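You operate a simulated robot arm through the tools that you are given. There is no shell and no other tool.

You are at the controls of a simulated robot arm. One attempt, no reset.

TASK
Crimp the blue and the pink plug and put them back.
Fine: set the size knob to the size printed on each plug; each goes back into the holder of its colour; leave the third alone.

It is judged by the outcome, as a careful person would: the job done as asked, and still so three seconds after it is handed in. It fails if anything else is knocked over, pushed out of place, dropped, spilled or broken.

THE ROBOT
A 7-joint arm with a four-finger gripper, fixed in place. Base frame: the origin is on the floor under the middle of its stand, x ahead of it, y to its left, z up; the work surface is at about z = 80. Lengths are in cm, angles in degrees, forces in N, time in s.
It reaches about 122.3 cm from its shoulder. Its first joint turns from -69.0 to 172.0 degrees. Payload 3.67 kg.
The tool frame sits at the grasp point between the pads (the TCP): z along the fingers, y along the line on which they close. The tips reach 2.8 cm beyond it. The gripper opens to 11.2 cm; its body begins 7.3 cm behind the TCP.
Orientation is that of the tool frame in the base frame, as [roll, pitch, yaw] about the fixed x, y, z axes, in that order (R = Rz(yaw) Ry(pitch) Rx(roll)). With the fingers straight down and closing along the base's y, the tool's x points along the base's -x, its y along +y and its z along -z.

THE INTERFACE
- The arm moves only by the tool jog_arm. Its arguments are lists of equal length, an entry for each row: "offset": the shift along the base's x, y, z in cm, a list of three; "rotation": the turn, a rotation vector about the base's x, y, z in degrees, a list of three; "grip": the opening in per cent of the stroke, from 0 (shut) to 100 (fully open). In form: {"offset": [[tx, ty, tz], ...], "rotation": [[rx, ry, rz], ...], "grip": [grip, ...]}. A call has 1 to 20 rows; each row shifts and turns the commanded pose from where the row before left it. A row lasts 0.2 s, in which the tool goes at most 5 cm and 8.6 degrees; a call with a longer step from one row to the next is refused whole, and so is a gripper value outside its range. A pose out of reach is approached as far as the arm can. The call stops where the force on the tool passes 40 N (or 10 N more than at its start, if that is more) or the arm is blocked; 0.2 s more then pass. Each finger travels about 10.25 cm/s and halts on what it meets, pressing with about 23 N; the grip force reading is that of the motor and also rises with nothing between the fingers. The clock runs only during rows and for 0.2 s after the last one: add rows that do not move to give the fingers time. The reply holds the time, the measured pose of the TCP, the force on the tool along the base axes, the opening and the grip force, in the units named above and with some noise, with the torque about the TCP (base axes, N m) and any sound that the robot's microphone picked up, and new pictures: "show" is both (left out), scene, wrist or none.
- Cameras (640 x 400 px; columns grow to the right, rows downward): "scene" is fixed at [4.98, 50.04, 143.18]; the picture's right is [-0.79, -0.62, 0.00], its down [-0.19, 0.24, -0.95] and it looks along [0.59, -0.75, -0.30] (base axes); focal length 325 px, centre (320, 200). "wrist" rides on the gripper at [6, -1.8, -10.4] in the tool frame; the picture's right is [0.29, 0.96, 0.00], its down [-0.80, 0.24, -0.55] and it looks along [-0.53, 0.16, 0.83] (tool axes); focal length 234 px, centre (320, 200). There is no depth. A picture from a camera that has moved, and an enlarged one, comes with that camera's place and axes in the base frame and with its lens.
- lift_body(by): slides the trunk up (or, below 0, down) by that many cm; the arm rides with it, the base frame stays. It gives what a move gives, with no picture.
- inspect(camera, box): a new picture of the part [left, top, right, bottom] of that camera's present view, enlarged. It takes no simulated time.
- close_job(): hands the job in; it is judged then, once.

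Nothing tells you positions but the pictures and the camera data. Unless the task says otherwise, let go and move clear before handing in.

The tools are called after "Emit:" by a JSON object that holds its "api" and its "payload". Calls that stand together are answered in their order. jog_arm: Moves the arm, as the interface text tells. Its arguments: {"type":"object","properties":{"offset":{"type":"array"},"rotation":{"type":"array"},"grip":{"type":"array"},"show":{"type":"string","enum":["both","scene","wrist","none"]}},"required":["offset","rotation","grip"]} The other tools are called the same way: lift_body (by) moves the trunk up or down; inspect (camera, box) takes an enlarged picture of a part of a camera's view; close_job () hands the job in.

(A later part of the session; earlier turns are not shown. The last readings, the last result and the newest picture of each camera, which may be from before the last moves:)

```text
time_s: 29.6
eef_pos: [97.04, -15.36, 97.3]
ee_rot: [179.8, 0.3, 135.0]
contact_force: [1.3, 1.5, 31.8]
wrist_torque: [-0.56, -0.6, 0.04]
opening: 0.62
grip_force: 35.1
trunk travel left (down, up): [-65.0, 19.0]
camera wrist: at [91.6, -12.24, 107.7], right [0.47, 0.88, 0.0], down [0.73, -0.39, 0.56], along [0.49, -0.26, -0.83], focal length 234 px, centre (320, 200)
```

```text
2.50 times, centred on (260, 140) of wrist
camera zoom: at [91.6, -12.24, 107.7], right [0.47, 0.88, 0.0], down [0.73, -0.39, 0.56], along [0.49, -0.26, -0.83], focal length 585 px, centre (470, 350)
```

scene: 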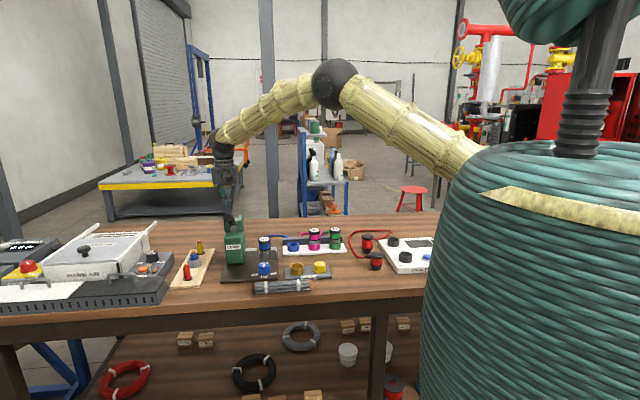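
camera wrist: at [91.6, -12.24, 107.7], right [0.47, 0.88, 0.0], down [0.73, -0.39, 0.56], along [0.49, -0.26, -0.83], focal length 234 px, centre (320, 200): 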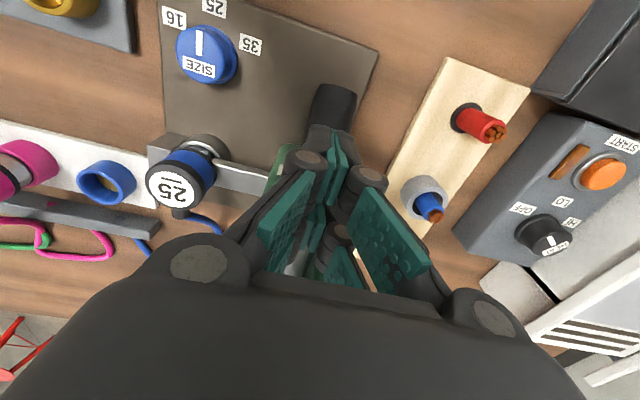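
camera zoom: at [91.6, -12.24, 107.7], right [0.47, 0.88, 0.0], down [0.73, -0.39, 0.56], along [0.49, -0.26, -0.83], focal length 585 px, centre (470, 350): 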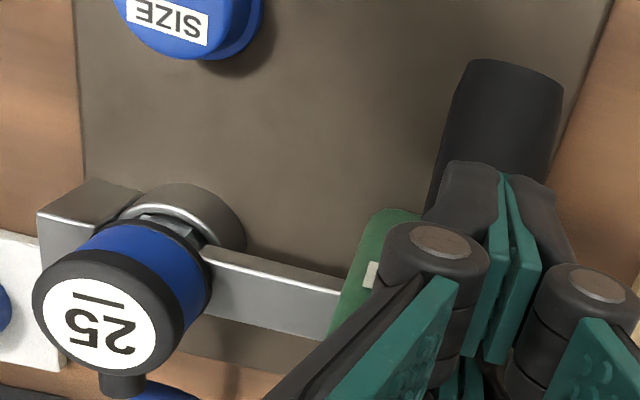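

The sleeve now looks crimped (faceted) and resistance rose to 32 N. I'll press just slightly more to be sure that the stroke is complete.

Emit:
{"api": "jog_arm", "payload": {"offset": [[0, 0, -0.3], [0, 0, 0]], "rotation": [[0, 0, 0], [0, 0, 0]], "grip": [0, 0], "show": "none"}}

Emit:
{"api": "inspect", "payload": {"camera": "scene", "box": [230, 215, 290, 275]}}

```text
time_s: 30.0
eef_pos: [97.2, -15.27, 97.42]
ee_rot: [179.6, 0.4, 135.0]
contact_force: [-8.7, 4.0, 20.1]
wrist_torque: [-0.24, -0.09, -0.17]
opening: 0.62
grip_force: 35.0
trunk travel left (down, up): [-65.0, 19.0]
stopped in row 1: the force on the tool passed its limit at 44 N (the readings are from after the stop); the commanded pose is now the measured one
```

```text
6.67 times, centred on (260, 245) of scene
camera zoom: at [4.98, 50.04, 143.18], right [-0.79, -0.62, 0.0], down [-0.19, 0.24, -0.95], along [0.59, -0.75, -0.3], focal length 2168 px, centre (720, -100)
```

zoom: 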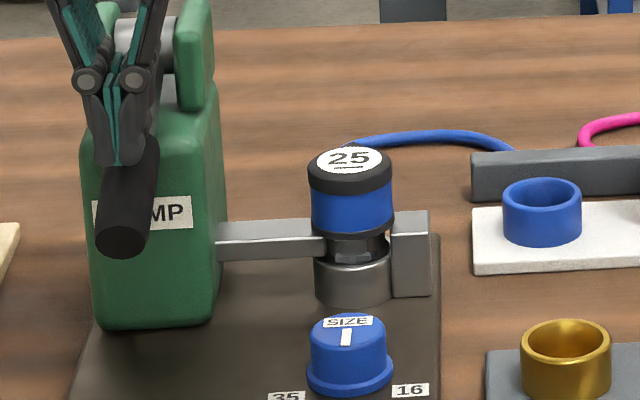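

The lever is at its stop. I'll raise the hand and see whether the lever springs back.

Emit:
{"api": "jog_arm", "payload": {"offset": [[0, 0, 1], [0, 0, 2], [0, 0, 3], [0, 0, 3], [0, 0, 3], [0, 0, 3]], "rotation": [[0, 0, 0], [0, 0, 0], [0, 0, 0], [0, 0, 0], [0, 0, 0], [0, 0, 0]], "grip": [0, 0, 0, 0, 0, 0]}}

Emit:
{"api": "inspect", "payload": {"camera": "scene", "box": [210, 195, 290, 275]}}

Emit:
{"api": "inspect", "payload": {"camera": "wrist", "box": [140, 60, 460, 260]}}

```text
time_s: 31.4
eef_pos: [97.28, -15.18, 111.98]
ee_rot: [179.8, 0.3, 135.0]
contact_force: [-0.7, 0.7, 0.7]
wrist_torque: [0.01, -0.02, 0.02]
opening: 0.0
grip_force: 35.3
trunk travel left (down, up): [-65.0, 19.0]
camera wrist: at [91.66, -12.24, 122.36], right [0.47, 0.88, 0.0], down [0.73, -0.39, 0.56], along [0.49, -0.26, -0.83], focal length 234 px, centre (320, 200)
```

scene: 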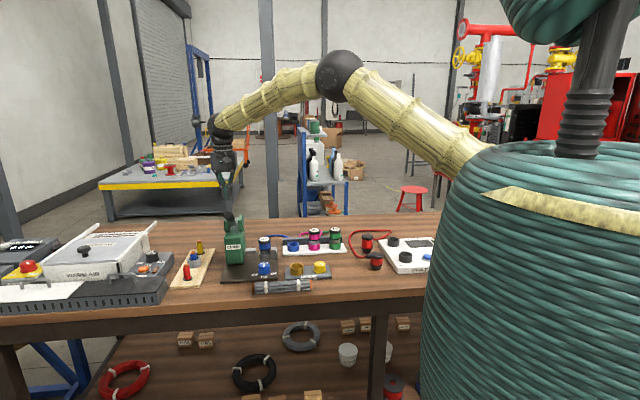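
wrist: 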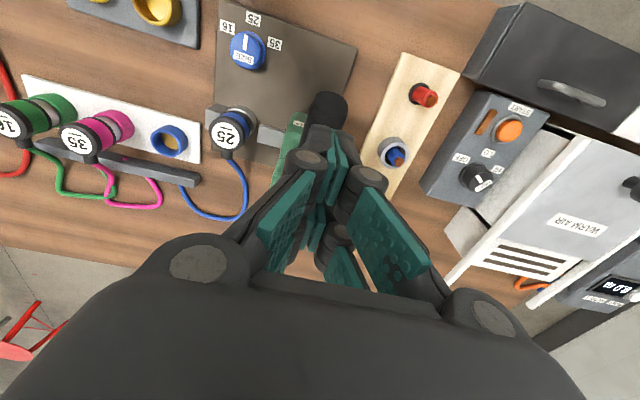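

```text
5.00 times, centred on (250, 235) of scene
camera zoom: at [4.98, 50.04, 143.18], right [-0.79, -0.62, 0.0], down [-0.19, 0.24, -0.95], along [0.59, -0.75, -0.3], focal length 1626 px, centre (670, 25)
```

zoom: 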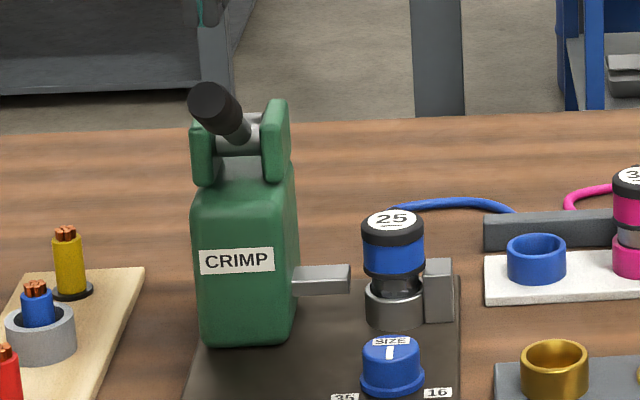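

```text
2.00 times, centred on (300, 160) of wrist
camera zoom: at [91.66, -12.24, 122.36], right [0.47, 0.88, 0.0], down [0.73, -0.39, 0.56], along [0.49, -0.26, -0.83], focal length 468 px, centre (360, 280)
```

zoom: 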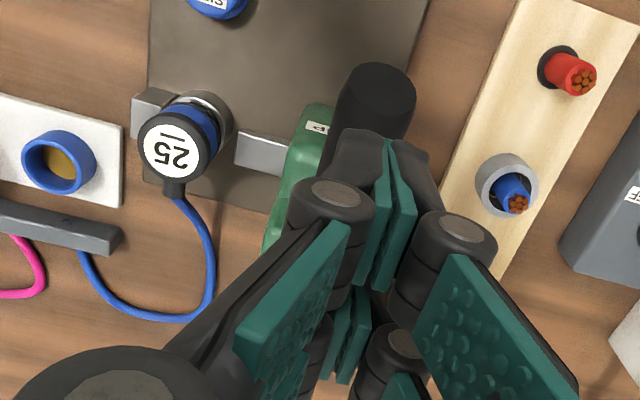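

Emit:
{"api": "inspect", "payload": {"camera": "scene", "box": [248, 228, 284, 264]}}

```text
11.11 times, centred on (266, 246) of scene
camera zoom: at [4.98, 50.04, 143.18], right [-0.79, -0.62, 0.0], down [-0.19, 0.24, -0.95], along [0.59, -0.75, -0.3], focal length 3613 px, centre (920, -311)
```

zoom: 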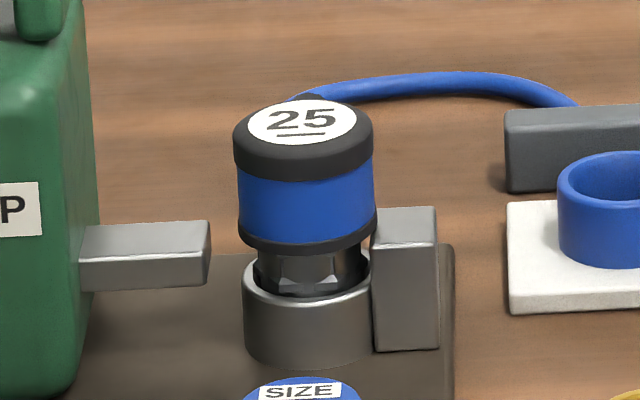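

Crimp done: the sleeve is visibly waisted and the lever returned on its own. Now I'll go back above the plug to pick it up.

Emit:
{"api": "jog_arm", "payload": {"offset": [[-0.83, -4.56, 0], [-0.83, -4.56, 0], [-0.84, -4.55, 0], [0, 0, -4.5], [0, 0, -4.5], [0, 0, -4]], "rotation": [[0.07, 0.36, 0], [0, 0, 0], [0, 0, 0], [0, 0, 0], [0, 0, 0], [0, 0, 0]], "grip": [0, 30, 60, 60, 60, 60], "show": "wrist"}}

Emit:
{"api": "inspect", "payload": {"camera": "wrist", "box": [240, 80, 400, 200]}}

Emit:
{"api": "inspect", "payload": {"camera": "scene", "box": [225, 190, 305, 280]}}

```text
time_s: 32.8
eef_pos: [94.92, -28.89, 98.6]
ee_rot: [180.0, -0.1, 135.1]
contact_force: [1.3, 0.2, 0.4]
wrist_torque: [0.0, 0.04, 0.03]
opening: 6.71
grip_force: 0.1
trunk travel left (down, up): [-65.0, 19.0]
camera wrist: at [89.49, -25.88, 109.08], right [0.47, 0.88, 0.0], down [0.73, -0.39, 0.55], along [0.49, -0.26, -0.83], focal length 234 px, centre (320, 200)
```

wrist: 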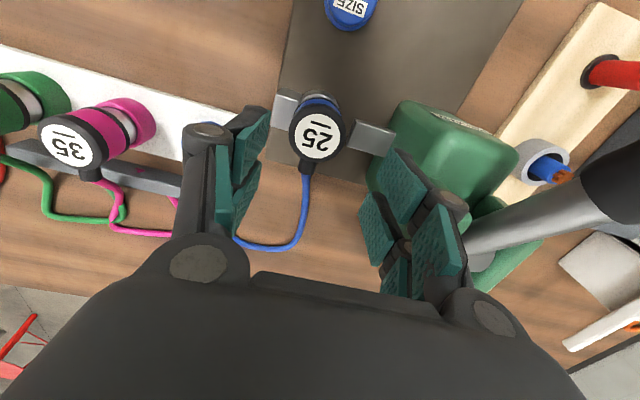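

```text
3.33 times, centred on (320, 140) of wrist
camera zoom: at [89.49, -25.88, 109.08], right [0.47, 0.88, 0.0], down [0.73, -0.39, 0.55], along [0.49, -0.26, -0.83], focal length 781 px, centre (320, 400)
```

zoom: 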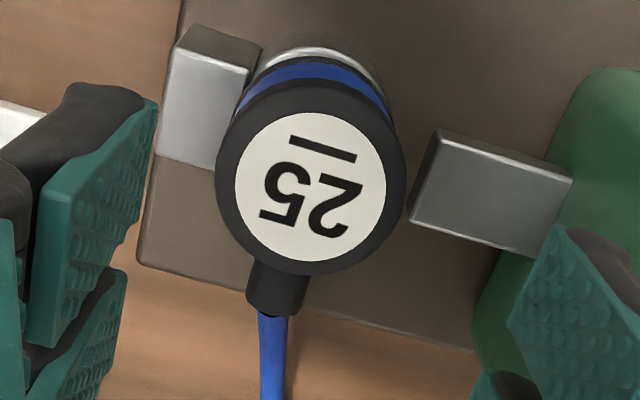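

```text
4.44 times, centred on (265, 235) of scene
camera zoom: at [4.98, 50.04, 143.18], right [-0.79, -0.62, 0.0], down [-0.19, 0.24, -0.95], along [0.59, -0.75, -0.3], focal length 1445 px, centre (564, 44)
```

zoom: 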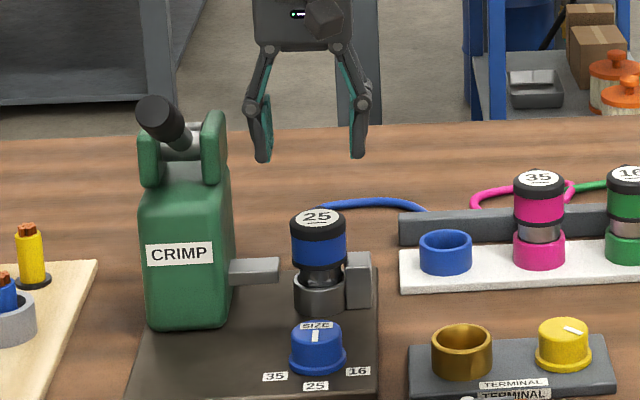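

Emit:
{"api": "jog_arm", "payload": {"offset": [[-0.05, -0.22, -4], [0, 0, -2.75], [0, 0, -1], [0, 0, 0], [0, 0, 0], [0, 0, 0]], "rotation": [[0, 0, 0], [0, 0, 0], [0, 0, 0], [0, 0, 0], [0, 0, 0], [0, 0, 0]], "grip": [60, 60, 60, 25, 25, 25], "show": "wrist"}}

Emit:
{"api": "inspect", "payload": {"camera": "wrist", "box": [200, 60, 440, 260]}}

Emit:
{"api": "inspect", "payload": {"camera": "scene", "box": [248, 220, 288, 264]}}

```text
time_s: 34.2
eef_pos: [94.83, -29.17, 91.02]
ee_rot: [179.9, -0.1, 135.0]
contact_force: [0.0, -0.7, -0.6]
wrist_torque: [0.03, 0.02, 0.01]
opening: 4.56
grip_force: 23.0
trunk travel left (down, up): [-65.0, 19.0]
camera wrist: at [89.38, -26.18, 101.44], right [0.47, 0.88, 0.0], down [0.73, -0.39, 0.55], along [0.49, -0.26, -0.83], focal length 234 px, centre (320, 200)
```

wrist: 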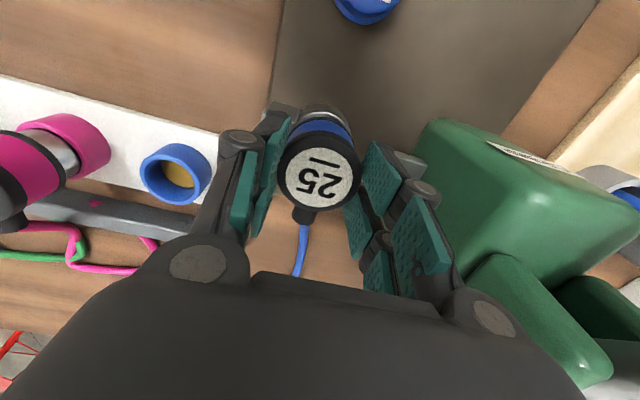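

```text
2.00 times, centred on (320, 160) of wrist
camera zoom: at [89.38, -26.18, 101.44], right [0.47, 0.88, 0.0], down [0.73, -0.39, 0.55], along [0.49, -0.26, -0.83], focal length 468 px, centre (320, 280)
```

zoom: 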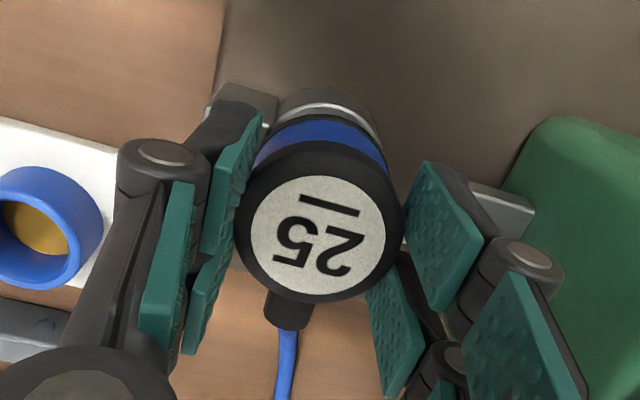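

```text
9.09 times, centred on (268, 242) of scene
camera zoom: at [4.98, 50.04, 143.18], right [-0.79, -0.62, 0.0], down [-0.19, 0.24, -0.95], along [0.59, -0.75, -0.3], focal length 2956 px, centre (793, -182)
```

zoom: 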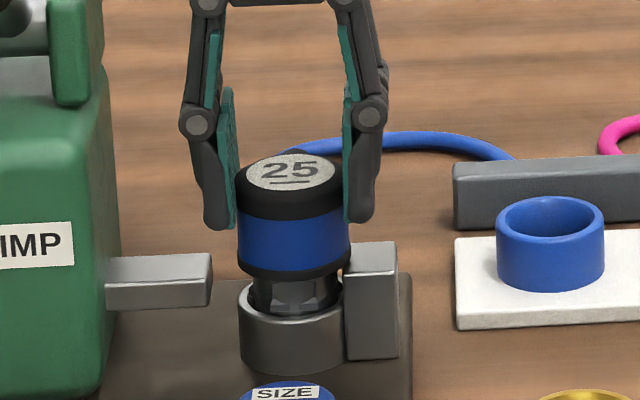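

Gripped again (4.56 cm). Lifting straight up out of the die.

Emit:
{"api": "jog_arm", "payload": {"offset": [[0, 0, 0.8], [0, 0, 1.2], [0, 0, 2], [0, 0, 2], [0, 0, 2]], "rotation": [[0, 0, 0], [0, 0, 0], [0, 0, 0], [0, 0, 0], [0, 0, 0]], "grip": [20, 20, 20, 20, 20], "show": "wrist"}}

Emit:
{"api": "inspect", "payload": {"camera": "scene", "box": [225, 190, 305, 280]}}

Emit:
{"api": "inspect", "payload": {"camera": "wrist", "box": [200, 60, 440, 260]}}

```text
time_s: 35.4
eef_pos: [94.67, -29.27, 99.14]
ee_rot: [180.0, -0.1, 135.1]
contact_force: [-0.7, -0.1, -1.3]
wrist_torque: [0.0, -0.02, 0.01]
opening: 4.57
grip_force: 22.8
trunk travel left (down, up): [-65.0, 19.0]
camera wrist: at [89.25, -26.15, 109.51], right [0.47, 0.88, 0.0], down [0.73, -0.39, 0.55], along [0.49, -0.26, -0.83], focal length 234 px, centre (320, 200)
```

wrist: 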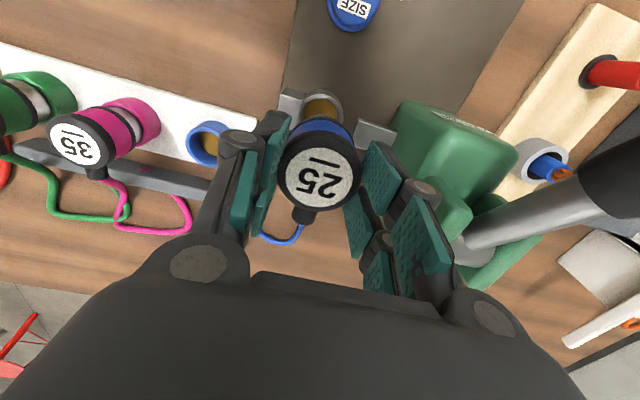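

```text
4.44 times, centred on (265, 235) of scene
camera zoom: at [4.98, 50.04, 143.18], right [-0.79, -0.62, 0.0], down [-0.19, 0.24, -0.95], along [0.59, -0.75, -0.3], focal length 1445 px, centre (564, 44)
```

zoom: 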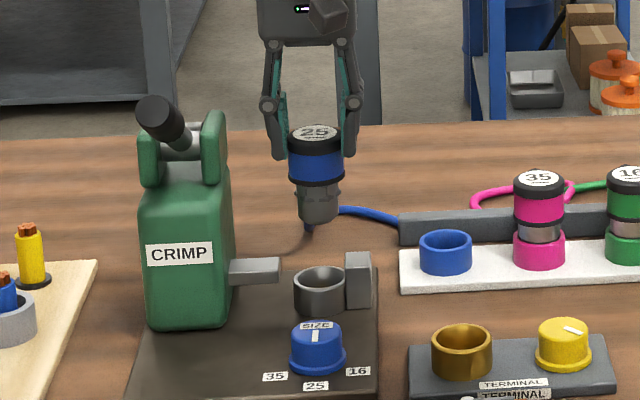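

```text
2.00 times, centred on (320, 160) of wrist
camera zoom: at [89.25, -26.15, 109.51], right [0.47, 0.88, 0.0], down [0.73, -0.39, 0.55], along [0.49, -0.26, -0.83], focal length 468 px, centre (320, 280)
```

zoom: 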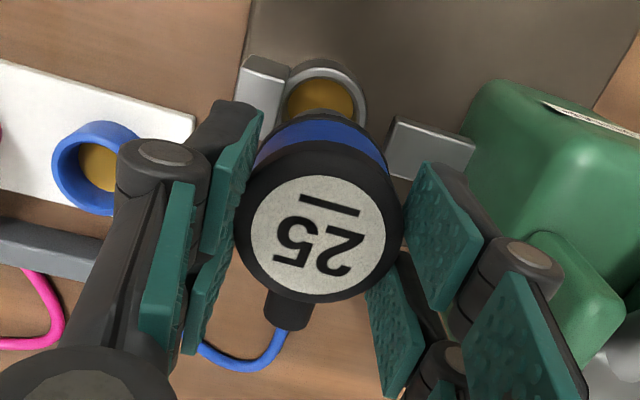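

Emit:
{"api": "jog_arm", "payload": {"offset": [[-0.6, -2.6, 0], [-0.75, -3.5, 0], [-0.75, -3.5, 0], [-0.5, -2.3, 0], [-0.2, -1.05, 0], [0, 0, 0]], "rotation": [[0, 0, 0], [0, 0, 0], [0, 0, 0], [0, 0, 0], [0, 0, 0], [0, 0, 0]], "grip": [20, 20, 20, 20, 20, 20], "show": "wrist"}}

Emit:
{"api": "inspect", "payload": {"camera": "scene", "box": [270, 205, 320, 260]}}

Emit:
{"api": "inspect", "payload": {"camera": "wrist", "box": [280, 80, 360, 140]}}

```text
time_s: 36.8
eef_pos: [92.09, -42.17, 99.22]
ee_rot: [-180.0, -0.1, 135.0]
contact_force: [-0.8, -0.1, -1.4]
wrist_torque: [0.0, 0.01, -0.02]
opening: 4.58
grip_force: 23.2
trunk travel left (down, up): [-65.0, 19.0]
camera wrist: at [86.63, -39.18, 109.52], right [0.47, 0.88, 0.0], down [0.73, -0.39, 0.55], along [0.49, -0.26, -0.83], focal length 234 px, centre (320, 200)
```

wrist: 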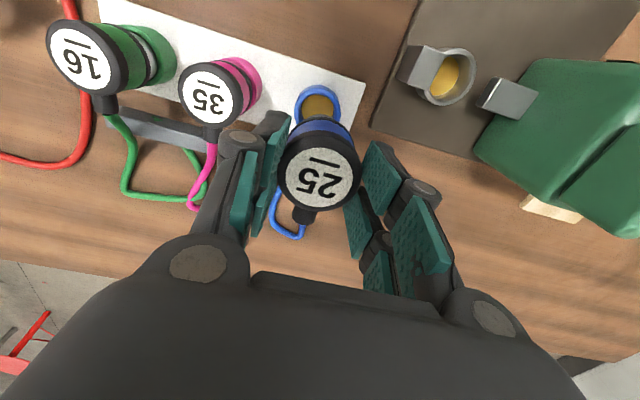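

```text
7.27 times, centred on (295, 232) of scene
camera zoom: at [4.98, 50.04, 143.18], right [-0.79, -0.62, 0.0], down [-0.19, 0.24, -0.95], along [0.59, -0.75, -0.3], focal length 2365 px, centre (502, -36)
```

zoom: 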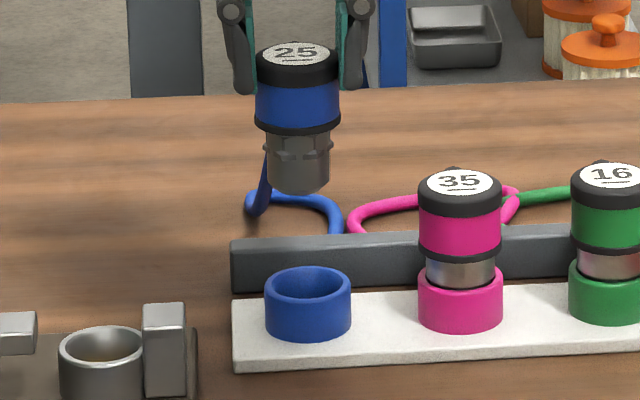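

```text
6.67 times, centred on (320, 110) of wrist
camera zoom: at [86.63, -39.18, 109.52], right [0.47, 0.88, 0.0], down [0.73, -0.39, 0.55], along [0.49, -0.26, -0.83], focal length 1561 px, centre (320, 800)
```

zoom: 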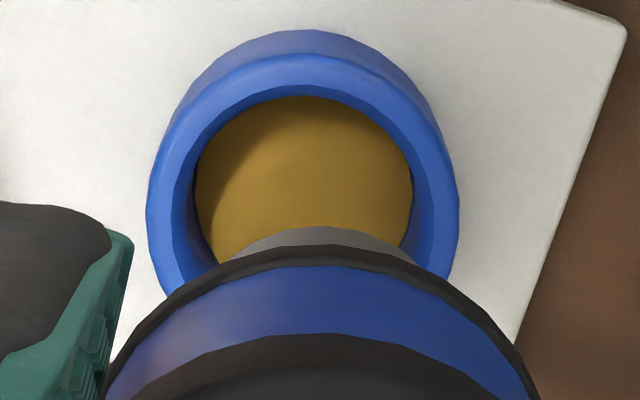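

Slight offset to correct (~3 mm). I'll shift and lower to just above the blue holder, then re-check.

Emit:
{"api": "jog_arm", "payload": {"offset": [[-0.27, -0.13, -1.5], [0, 0, -2], [0, 0, -1.3], [0, 0, 0]], "rotation": [[0, 0, 0], [0, 0, 0], [0, 0, 0], [0, 0, 0]], "grip": [20, 20, 20, 20], "show": "none"}}

Emit:
{"api": "inspect", "payload": {"camera": "scene", "box": [276, 215, 312, 255]}}

Emit:
{"api": "inspect", "payload": {"camera": "wrist", "box": [280, 85, 360, 145]}}

```text
time_s: 37.8
eef_pos: [91.78, -42.34, 94.37]
ee_rot: [180.0, -0.1, 135.0]
contact_force: [-0.3, 0.1, -1.5]
wrist_torque: [-0.02, 0.01, 0.01]
opening: 4.58
grip_force: 23.1
trunk travel left (down, up): [-65.0, 19.0]
```

```text
10.00 times, centred on (294, 235) of scene
camera zoom: at [4.98, 50.04, 143.18], right [-0.79, -0.62, 0.0], down [-0.19, 0.24, -0.95], along [0.59, -0.75, -0.3], focal length 3251 px, centre (580, -150)
```

zoom: 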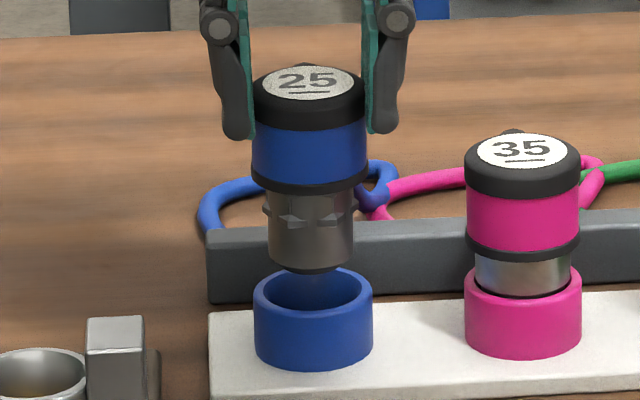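

```text
6.67 times, centred on (320, 115) of wrist
camera zoom: at [86.3, -39.29, 104.76], right [0.47, 0.88, 0.0], down [0.73, -0.39, 0.55], along [0.49, -0.26, -0.83], focal length 1561 px, centre (320, 767)
```

zoom: 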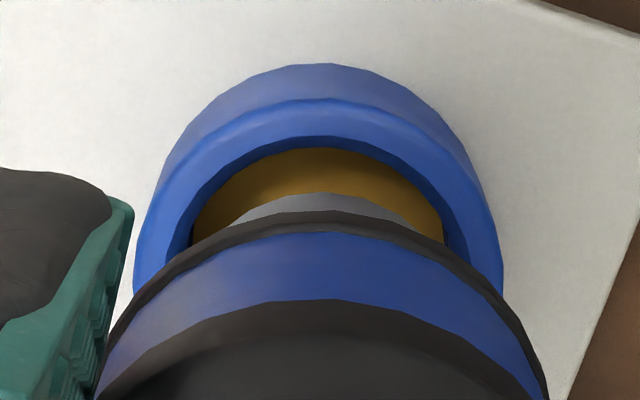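

Well aligned. Lowering into the blue holder, with force monitoring.

Emit:
{"api": "jog_arm", "payload": {"offset": [[0.07, -0.04, -0.8], [0, 0, -0.7], [0, 0, -0.6], [0, 0, -0.5], [0, 0, 0]], "rotation": [[0, 0, 0], [0, 0, 0], [0, 0, 0], [0, 0, 0], [0, 0, 0]], "grip": [20, 20, 20, 20, 20], "show": "none"}}

Emit:
{"api": "inspect", "payload": {"camera": "scene", "box": [276, 215, 312, 255]}}

```text
time_s: 39.0
eef_pos: [91.89, -42.27, 91.81]
ee_rot: [-180.0, 0.0, 134.9]
contact_force: [-0.2, -1.2, -0.2]
wrist_torque: [0.01, 0.0, 0.01]
opening: 4.58
grip_force: 23.4
trunk travel left (down, up): [-65.0, 19.0]
```

```text
10.00 times, centred on (294, 235) of scene
camera zoom: at [4.98, 50.04, 143.18], right [-0.79, -0.62, 0.0], down [-0.19, 0.24, -0.95], along [0.59, -0.75, -0.3], focal length 3251 px, centre (580, -150)
```

zoom: 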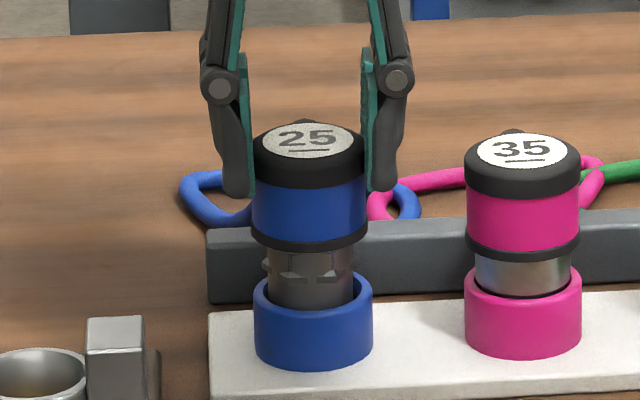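

Emit:
{"api": "jog_arm", "payload": {"offset": [[0, 0, -0.4], [0, 0, -0.3], [0, 0, -0.3], [0, 0, 0]], "rotation": [[0, 0, 0], [0, 0, 0], [0, 0, 0], [0, 0, 0]], "grip": [20, 20, 20, 20], "show": "none"}}

Emit:
{"api": "inspect", "payload": {"camera": "scene", "box": [276, 215, 312, 255]}}

```text
time_s: 40.0
eef_pos: [91.96, -42.26, 90.82]
ee_rot: [179.9, -0.1, 135.0]
contact_force: [0.8, 0.4, 2.3]
wrist_torque: [0.0, 0.0, -0.01]
opening: 4.55
grip_force: 23.8
trunk travel left (down, up): [-65.0, 19.0]
```

```text
10.00 times, centred on (294, 235) of scene
camera zoom: at [4.98, 50.04, 143.18], right [-0.79, -0.62, 0.0], down [-0.19, 0.24, -0.95], along [0.59, -0.75, -0.3], focal length 3251 px, centre (580, -150)
```

zoom: 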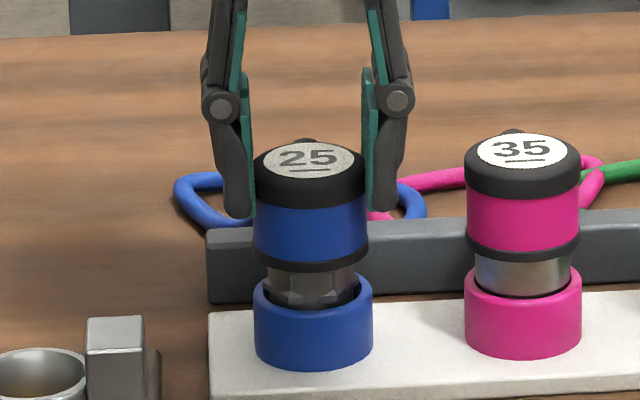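

Emit:
{"api": "jog_arm", "payload": {"offset": [[0, 0, -0.2], [0, 0, -0.15], [0, 0, 0]], "rotation": [[0, 0, 0], [0, 0, 0], [0, 0, 0]], "grip": [20, 20, 20], "show": "none"}}

Emit:
{"api": "inspect", "payload": {"camera": "scene", "box": [276, 215, 312, 255]}}

```text
time_s: 40.8
eef_pos: [92.02, -42.41, 90.88]
ee_rot: [179.8, 0.2, 135.0]
contact_force: [5.4, -1.7, 24.8]
wrist_torque: [-0.3, -0.32, 0.02]
opening: 4.56
grip_force: 22.8
trunk travel left (down, up): [-65.0, 19.0]
```

```text
10.00 times, centred on (294, 235) of scene
camera zoom: at [4.98, 50.04, 143.18], right [-0.79, -0.62, 0.0], down [-0.19, 0.24, -0.95], along [0.59, -0.75, -0.3], focal length 3251 px, centre (580, -150)
```

zoom: 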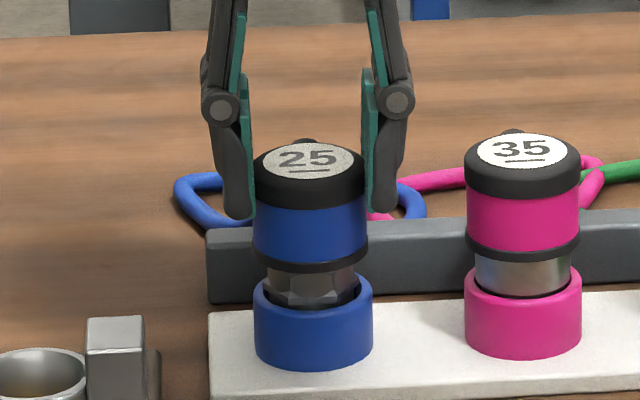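

Seated firmly. Releasing and rising straight up.

Emit:
{"api": "jog_arm", "payload": {"offset": [[0, 0, 0.35], [0, 0, 0], [0, 0, 0], [0, 0, 1.5], [0, 0, 3], [0, 0, 3.5]], "rotation": [[0, 0, 0], [0, 0, 0], [0, 0, 0], [0, 0, 0], [0, 0, 0], [0, 0, 0]], "grip": [25, 60, 60, 60, 60, 60]}}

Emit:
{"api": "inspect", "payload": {"camera": "scene", "box": [276, 215, 326, 260]}}

Emit:
{"api": "inspect", "payload": {"camera": "wrist", "box": [200, 60, 440, 260]}}

```text
time_s: 42.2
eef_pos: [91.77, -42.24, 98.91]
ee_rot: [-180.0, -0.2, 135.0]
contact_force: [0.4, -0.1, 0.3]
wrist_torque: [-0.02, 0.0, 0.01]
opening: 6.71
grip_force: 0.1
trunk travel left (down, up): [-65.0, 19.0]
camera wrist: at [86.28, -39.23, 109.23], right [0.47, 0.88, 0.0], down [0.73, -0.39, 0.55], along [0.49, -0.26, -0.83], focal length 234 px, centre (320, 200)
```

scene: 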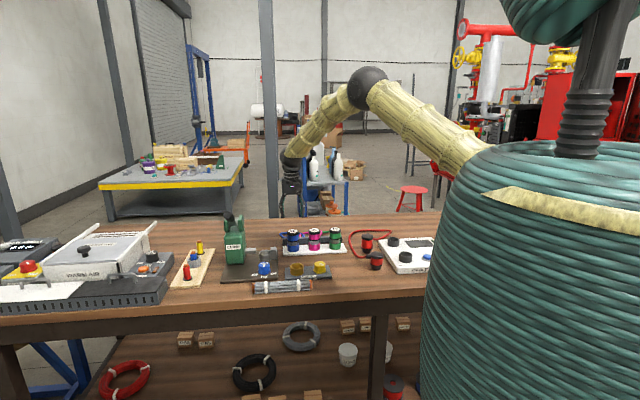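
wrist: 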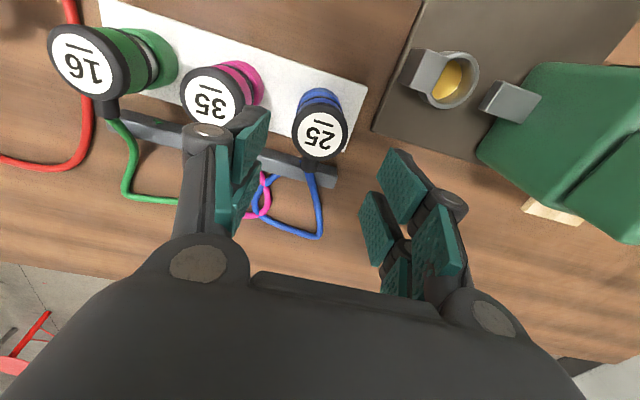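

```text
8.89 times, centred on (301, 238) of scene
camera zoom: at [4.98, 50.04, 143.18], right [-0.79, -0.62, 0.0], down [-0.19, 0.24, -0.95], along [0.59, -0.75, -0.3], focal length 2890 px, centre (489, -133)
```

zoom: 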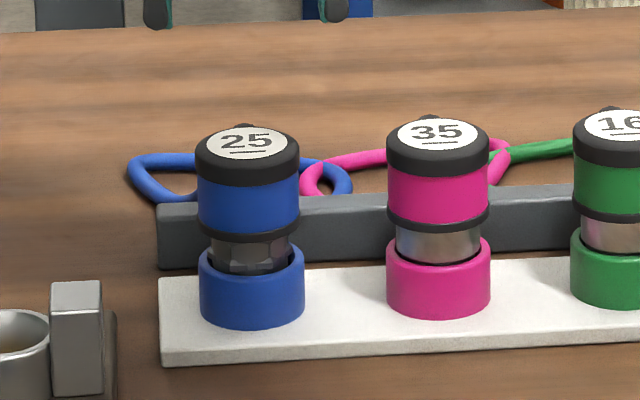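

```text
2.00 times, centred on (320, 160) of wrist
camera zoom: at [86.28, -39.23, 109.23], right [0.47, 0.88, 0.0], down [0.73, -0.39, 0.55], along [0.49, -0.26, -0.83], focal length 468 px, centre (320, 280)
```

zoom: 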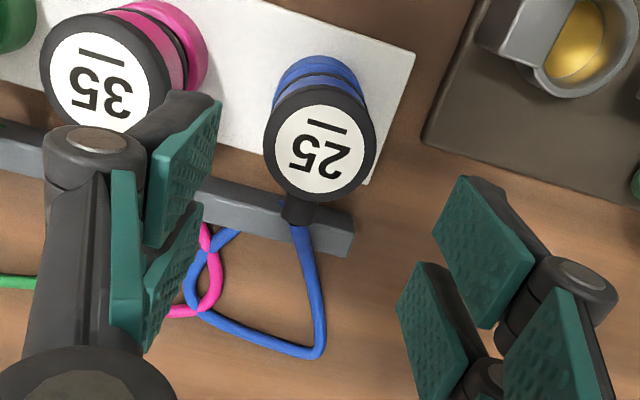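

The blue plug is back in its holder, crimped. Next: turn the knob from 25 to 35 (−60°). I'll move above the knob with yaw pre-rotated by +30°.

Emit:
{"api": "jog_arm", "payload": {"offset": [[-0.87, 4.1, 0], [-0.87, 4.1, 0], [-0.87, 4.1, 0], [-0.87, 4.1, 0], [-0.87, 4.1, 0], [0, 0, -4]], "rotation": [[0, 0, 6], [0, 0, 6], [0, 0, 6], [0, 0, 6], [0, 0, 6], [0, 0, 0]], "grip": [60, 60, 60, 60, 60, 60], "show": "wrist"}}

Emit:
{"api": "inspect", "payload": {"camera": "wrist", "box": [200, 60, 440, 260]}}

```text
time_s: 43.6
eef_pos: [87.74, -21.83, 94.63]
ee_rot: [179.9, -0.3, 165.2]
contact_force: [1.2, -0.8, -0.1]
wrist_torque: [0.03, 0.02, 0.02]
opening: 6.73
grip_force: 0.0
trunk travel left (down, up): [-65.0, 19.0]
camera wrist: at [81.48, -22.0, 104.99], right [-0.03, 1.0, 0.0], down [0.83, 0.03, 0.55], along [0.55, 0.02, -0.83], focal length 234 px, centre (320, 200)
```

wrist: 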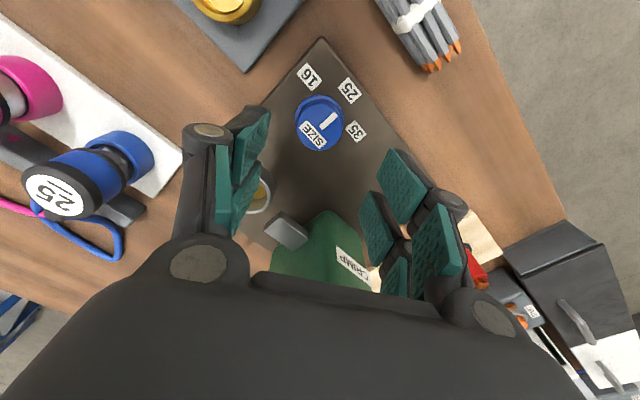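

```text
2.00 times, centred on (320, 160) of wrist
camera zoom: at [81.48, -22.0, 104.99], right [-0.03, 1.0, 0.0], down [0.83, 0.03, 0.55], along [0.55, 0.02, -0.83], focal length 468 px, centre (320, 280)
```

zoom: 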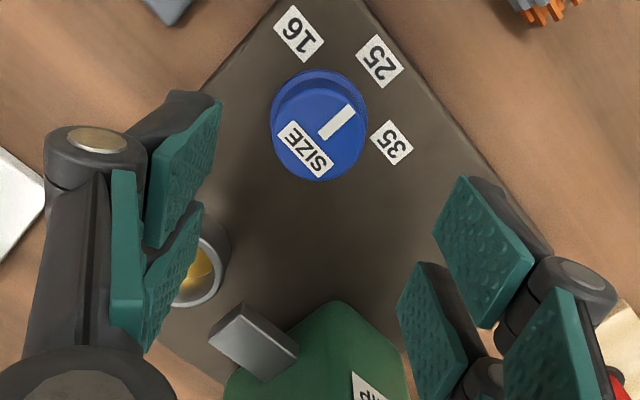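

Emit:
{"api": "jog_arm", "payload": {"offset": [[-0.25, 0.05, -4], [0, 0, -4], [0, 0, -1.1], [0, 0, 0], [0, 0, 0], [0, 0, 0]], "rotation": [[0, 0, 0], [0, 0, 0], [0, 0, 0], [0, 0, 0], [0, 0, 0], [0, 0, 0]], "grip": [60, 60, 60, 30, 30, 30], "show": "wrist"}}

Emit:
{"api": "inspect", "payload": {"camera": "wrist", "box": [200, 60, 440, 260]}}

```text
time_s: 45.0
eef_pos: [87.35, -21.94, 85.53]
ee_rot: [-180.0, -0.1, 165.0]
contact_force: [0.2, -4.0, 0.4]
wrist_torque: [-0.16, -0.35, -0.04]
opening: 4.05
grip_force: 45.2
trunk travel left (down, up): [-65.0, 19.0]
camera wrist: at [81.1, -21.94, 95.99], right [-0.03, 1.0, 0.0], down [0.83, 0.03, 0.55], along [0.55, 0.02, -0.83], focal length 234 px, centre (320, 200)
```

wrist: 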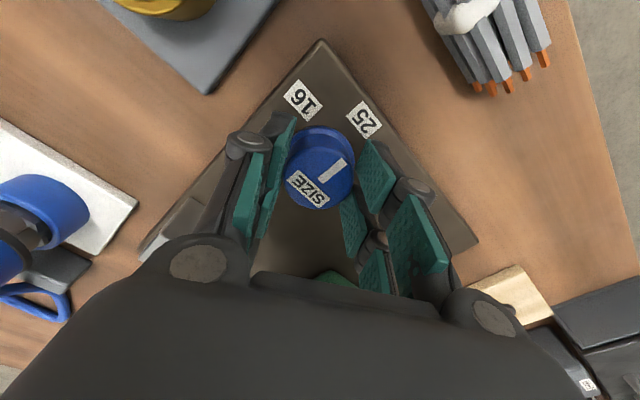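

```text
2.00 times, centred on (320, 160) of wrist
camera zoom: at [81.1, -21.94, 95.99], right [-0.03, 1.0, 0.0], down [0.83, 0.03, 0.55], along [0.55, 0.02, -0.83], focal length 468 px, centre (320, 280)
```

zoom: 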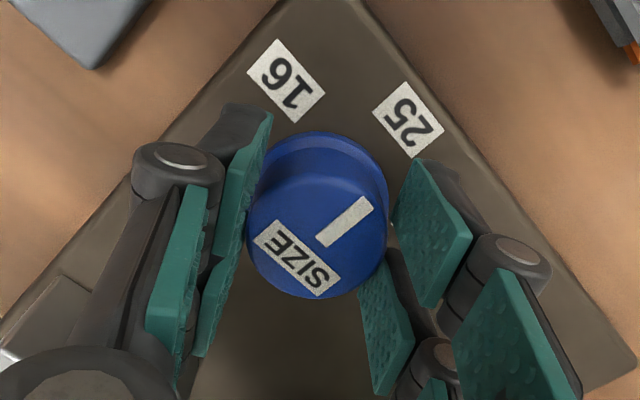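

Gripped. Turning −60° in small steps (first half, then check).

Emit:
{"api": "jog_arm", "payload": {"offset": [[0, 0, 0], [0, 0, 0], [0, 0, 0], [0, 0, 0], [0, 0, 0]], "rotation": [[0, 0, -6], [0, 0, -6], [0, 0, -6], [0, 0, -6], [0, 0, -6]], "grip": [30, 30, 30, 30, 30], "show": "none"}}

Emit:
{"api": "inspect", "payload": {"camera": "wrist", "box": [200, 60, 440, 260]}}

```text
time_s: 46.2
eef_pos: [87.35, -21.69, 85.6]
ee_rot: [-179.9, -0.1, 135.1]
contact_force: [13.2, 4.5, -2.6]
wrist_torque: [0.05, -0.35, 0.04]
opening: 4.05
grip_force: 44.8
trunk travel left (down, up): [-65.0, 19.0]
```

```text
2.00 times, centred on (320, 160) of wrist
camera zoom: at [81.93, -18.63, 95.99], right [0.47, 0.88, 0.0], down [0.73, -0.4, 0.55], along [0.49, -0.26, -0.83], focal length 468 px, centre (320, 280)
```

zoom: 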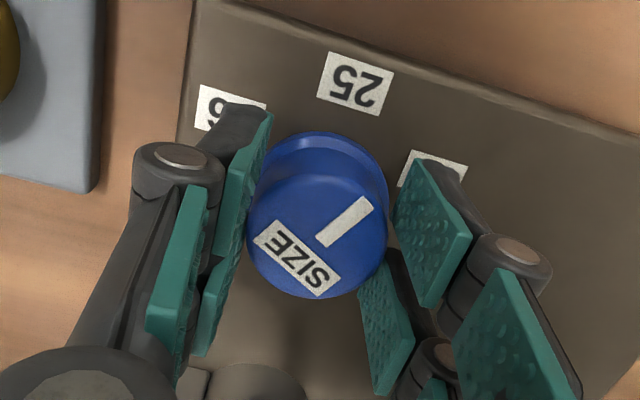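

Emit:
{"api": "jog_arm", "payload": {"offset": [[0.1, 0, 0], [0, 0, 0], [0, 0, 0], [0, 0, 0], [0, 0, 0], [0, 0, 0]], "rotation": [[0, 0, -6], [0, 0, -6], [0, 0, -6], [0, 0, -6], [0, 0, -6], [0, 0, 0]], "grip": [30, 30, 30, 30, 30, 30], "show": "none"}}

Emit:
{"api": "inspect", "payload": {"camera": "wrist", "box": [200, 60, 440, 260]}}

Emit:
{"api": "inspect", "payload": {"camera": "scene", "box": [240, 240, 280, 280]}}

```text
time_s: 47.6
eef_pos: [87.53, -21.52, 85.67]
ee_rot: [-179.9, -0.1, 105.1]
contact_force: [26.9, 15.0, 1.2]
wrist_torque: [0.67, -0.93, 0.16]
opening: 4.04
grip_force: 45.0
trunk travel left (down, up): [-65.0, 19.0]
```

```text
2.00 times, centred on (320, 160) of wrist
camera zoom: at [84.29, -16.16, 95.99], right [0.85, 0.53, 0.0], down [0.44, -0.71, 0.55], along [0.29, -0.47, -0.83], focal length 468 px, centre (320, 280)
```

zoom: 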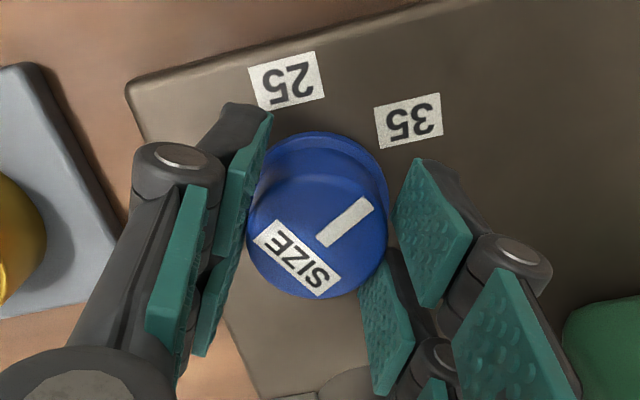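

```text
10.00 times, centred on (260, 260) of scene
camera zoom: at [4.98, 50.04, 143.18], right [-0.79, -0.62, 0.0], down [-0.19, 0.24, -0.95], along [0.59, -0.75, -0.3], focal length 3251 px, centre (920, -400)
```

zoom: 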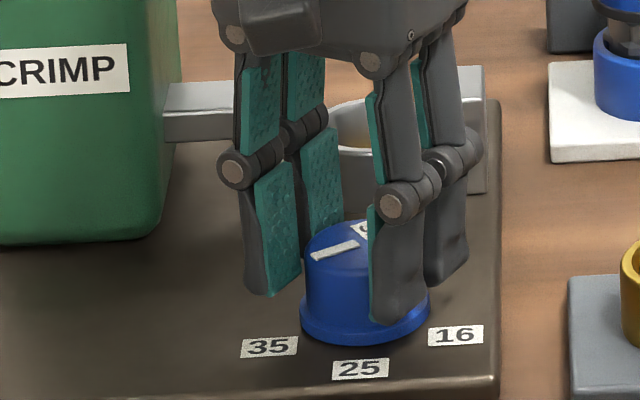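

The pointer faces 35. Releasing, rising and verifying.

Emit:
{"api": "jog_arm", "payload": {"offset": [[0, 0, 0], [0, 0, 0], [0, 0, 3], [0, 0, 4], [0, 0, 4], [0, 0, 2]], "rotation": [[0, 0, 0], [0, 0, 0], [0, 0, 0], [0, 0, 0], [0, 0, 7.5], [0, 0, 7.5]], "grip": [60, 60, 60, 60, 60, 60], "show": "wrist"}}

Emit:
{"api": "inspect", "payload": {"camera": "wrist", "box": [240, 70, 400, 180]}}

Emit:
{"api": "inspect", "payload": {"camera": "scene", "box": [240, 240, 280, 280]}}

```text
time_s: 49.0
eef_pos: [87.31, -21.65, 98.77]
ee_rot: [-179.9, -0.1, 120.1]
contact_force: [0.0, -0.3, 0.9]
wrist_torque: [-0.03, -0.03, 0.01]
opening: 6.71
grip_force: 0.0
trunk travel left (down, up): [-65.0, 19.0]
camera wrist: at [82.74, -17.39, 109.08], right [0.68, 0.73, 0.0], down [0.61, -0.57, 0.55], along [0.4, -0.38, -0.83], focal length 234 px, centre (320, 200)
```

wrist: 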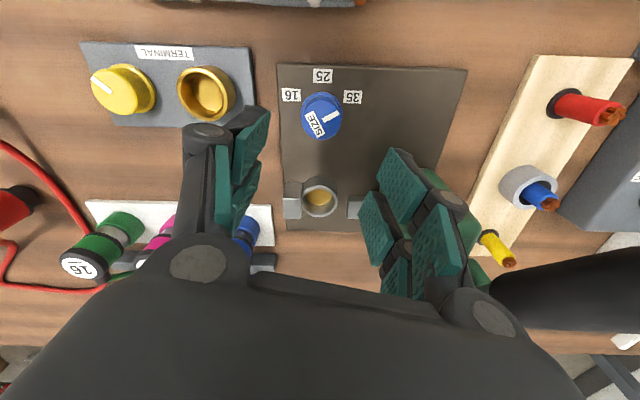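

```text
3.64 times, centred on (320, 125) of wrist
camera zoom: at [82.74, -17.39, 109.08], right [0.68, 0.73, 0.0], down [0.61, -0.57, 0.55], along [0.4, -0.38, -0.83], focal length 852 px, centre (320, 473)
```

zoom: 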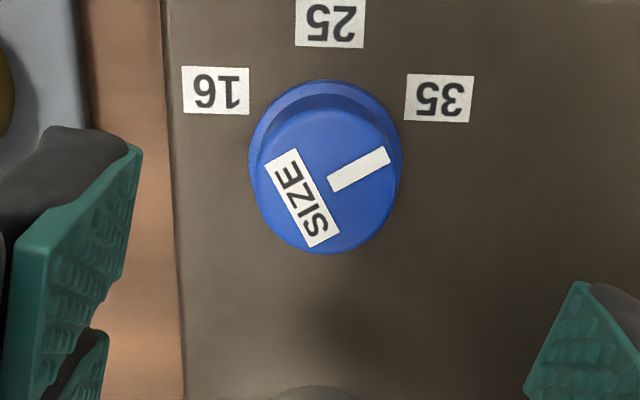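

```text
10.00 times, centred on (260, 260) of scene
camera zoom: at [4.98, 50.04, 143.18], right [-0.79, -0.62, 0.0], down [-0.19, 0.24, -0.95], along [0.59, -0.75, -0.3], focal length 3251 px, centre (920, -400)
```

zoom: 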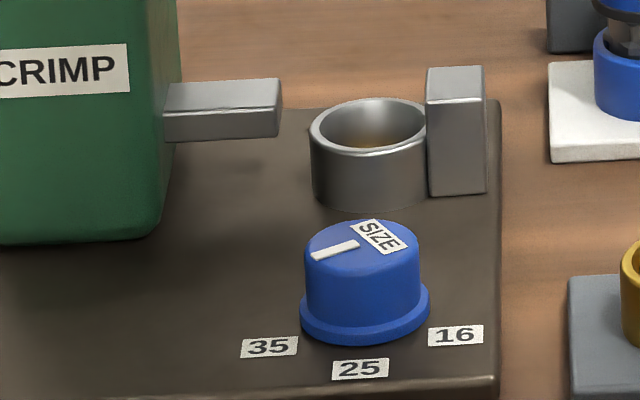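

Knob is at 35 (pointer ≈73° vs. label ≈75°). Now I'll move above the pink plug with yaw 135.

Emit:
{"api": "jog_arm", "payload": {"offset": [[-0.3, -4.4, 0], [-0.3, -4.5, 0], [-0.3, -4.5, 0], [-0.3, -4.5, 0], [-0.3, -4.4, 0], [-0.3, -4.3, 0]], "rotation": [[0, 0, 5], [0, 0, 5], [0, 0, 5], [0, 0, 0], [0, 0, 0], [0, 0, 0]], "grip": [60, 60, 60, 60, 60, 60], "show": "wrist"}}

Emit:
{"api": "inspect", "payload": {"camera": "wrist", "box": [200, 60, 440, 260]}}

Emit:
{"api": "inspect", "payload": {"camera": "scene", "box": [260, 180, 360, 270]}}

```text
time_s: 50.4
eef_pos: [85.55, -48.76, 98.73]
ee_rot: [179.9, -0.1, 135.0]
contact_force: [-0.3, 0.4, 0.4]
wrist_torque: [0.04, -0.02, -0.02]
opening: 6.72
grip_force: 0.0
trunk travel left (down, up): [-65.0, 19.0]
camera wrist: at [80.13, -45.74, 109.01], right [0.47, 0.88, 0.0], down [0.73, -0.4, 0.55], along [0.49, -0.26, -0.83], focal length 234 px, centre (320, 200)
```

wrist: 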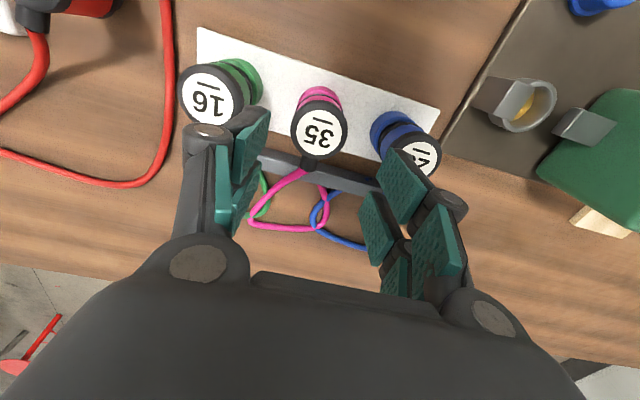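

```text
2.00 times, centred on (320, 160) of wrist
camera zoom: at [80.13, -45.74, 109.01], right [0.47, 0.88, 0.0], down [0.73, -0.4, 0.55], along [0.49, -0.26, -0.83], focal length 468 px, centre (320, 280)
```

zoom: 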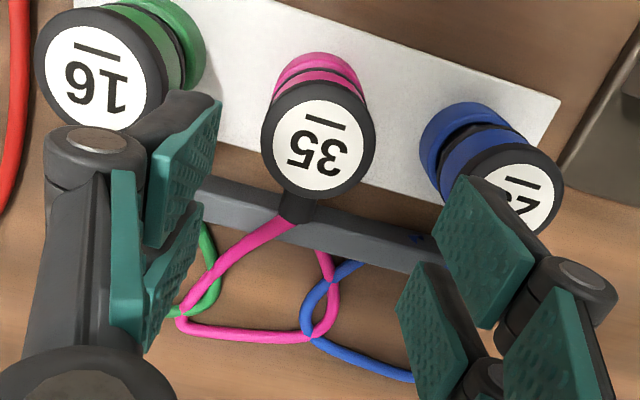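

```text
4.44 times, centred on (310, 225) of scene
camera zoom: at [4.98, 50.04, 143.18], right [-0.79, -0.62, 0.0], down [-0.19, 0.24, -0.95], along [0.59, -0.75, -0.3], focal length 1445 px, centre (364, 89)
```

zoom: 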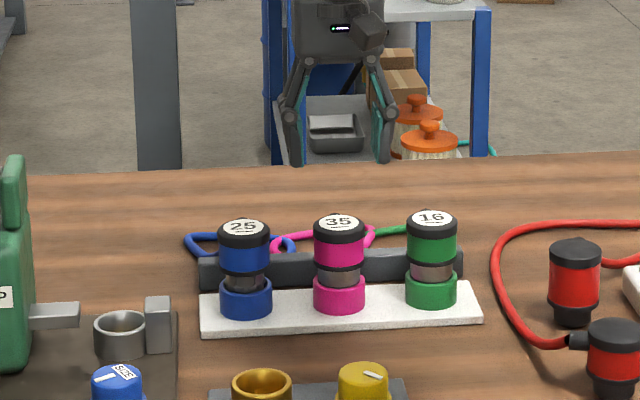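

Emit:
{"api": "jog_arm", "payload": {"offset": [[-0.16, 0.04, -4], [0, 0, -3], [0, 0, -1.1], [0, 0, 0], [0, 0, 0], [0, 0, 0]], "rotation": [[0, 0, 0], [0, 0, 0], [0, 0, 0], [0, 0, 0], [0, 0, 0], [0, 0, 0]], "grip": [60, 60, 60, 25, 25, 25], "show": "wrist"}}

Emit:
{"api": "inspect", "payload": {"camera": "wrist", "box": [200, 60, 440, 260]}}

Emit:
{"api": "inspect", "payload": {"camera": "scene", "box": [280, 205, 345, 260]}}

```text
time_s: 51.8
eef_pos: [85.39, -48.46, 90.69]
ee_rot: [-179.9, -0.1, 135.0]
contact_force: [-0.2, -0.8, 3.5]
wrist_torque: [-0.05, -0.09, -0.03]
opening: 4.69
grip_force: 23.3
trunk travel left (down, up): [-65.0, 19.0]
camera wrist: at [79.94, -45.35, 101.07], right [0.47, 0.88, 0.0], down [0.73, -0.39, 0.55], along [0.49, -0.26, -0.83], focal length 234 px, centre (320, 200)
```

wrist: 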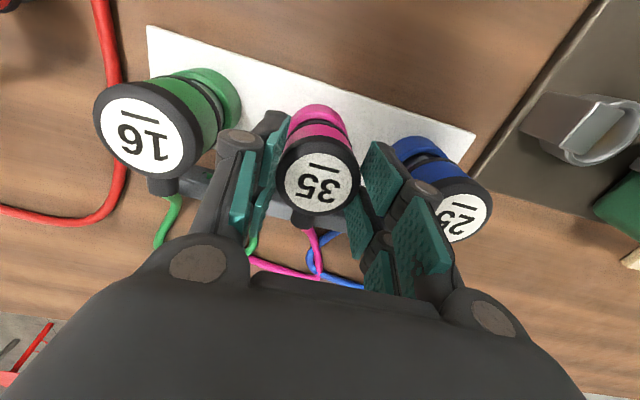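

```text
2.00 times, centred on (320, 160) of wrist
camera zoom: at [79.94, -45.35, 101.07], right [0.47, 0.88, 0.0], down [0.73, -0.39, 0.55], along [0.49, -0.26, -0.83], focal length 468 px, centre (320, 280)
```

zoom: 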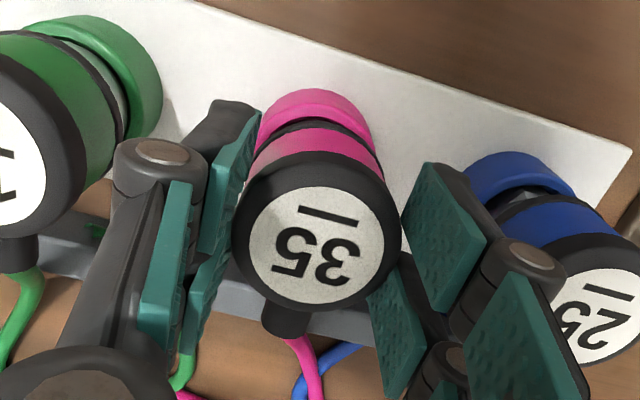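

```text
7.27 times, centred on (312, 232) of scene
camera zoom: at [4.98, 50.04, 143.18], right [-0.79, -0.62, 0.0], down [-0.19, 0.24, -0.95], along [0.59, -0.75, -0.3], focal length 2365 px, centre (374, -36)
```

zoom: 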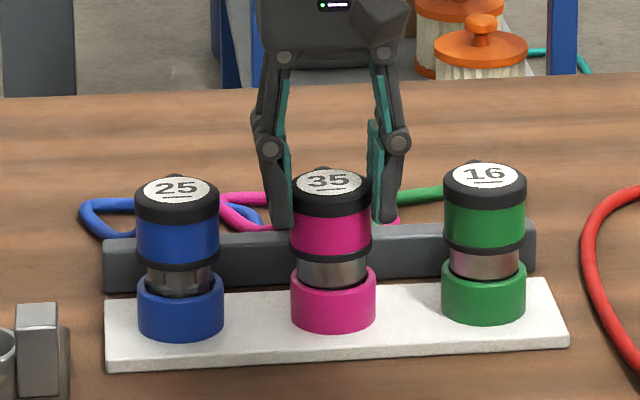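

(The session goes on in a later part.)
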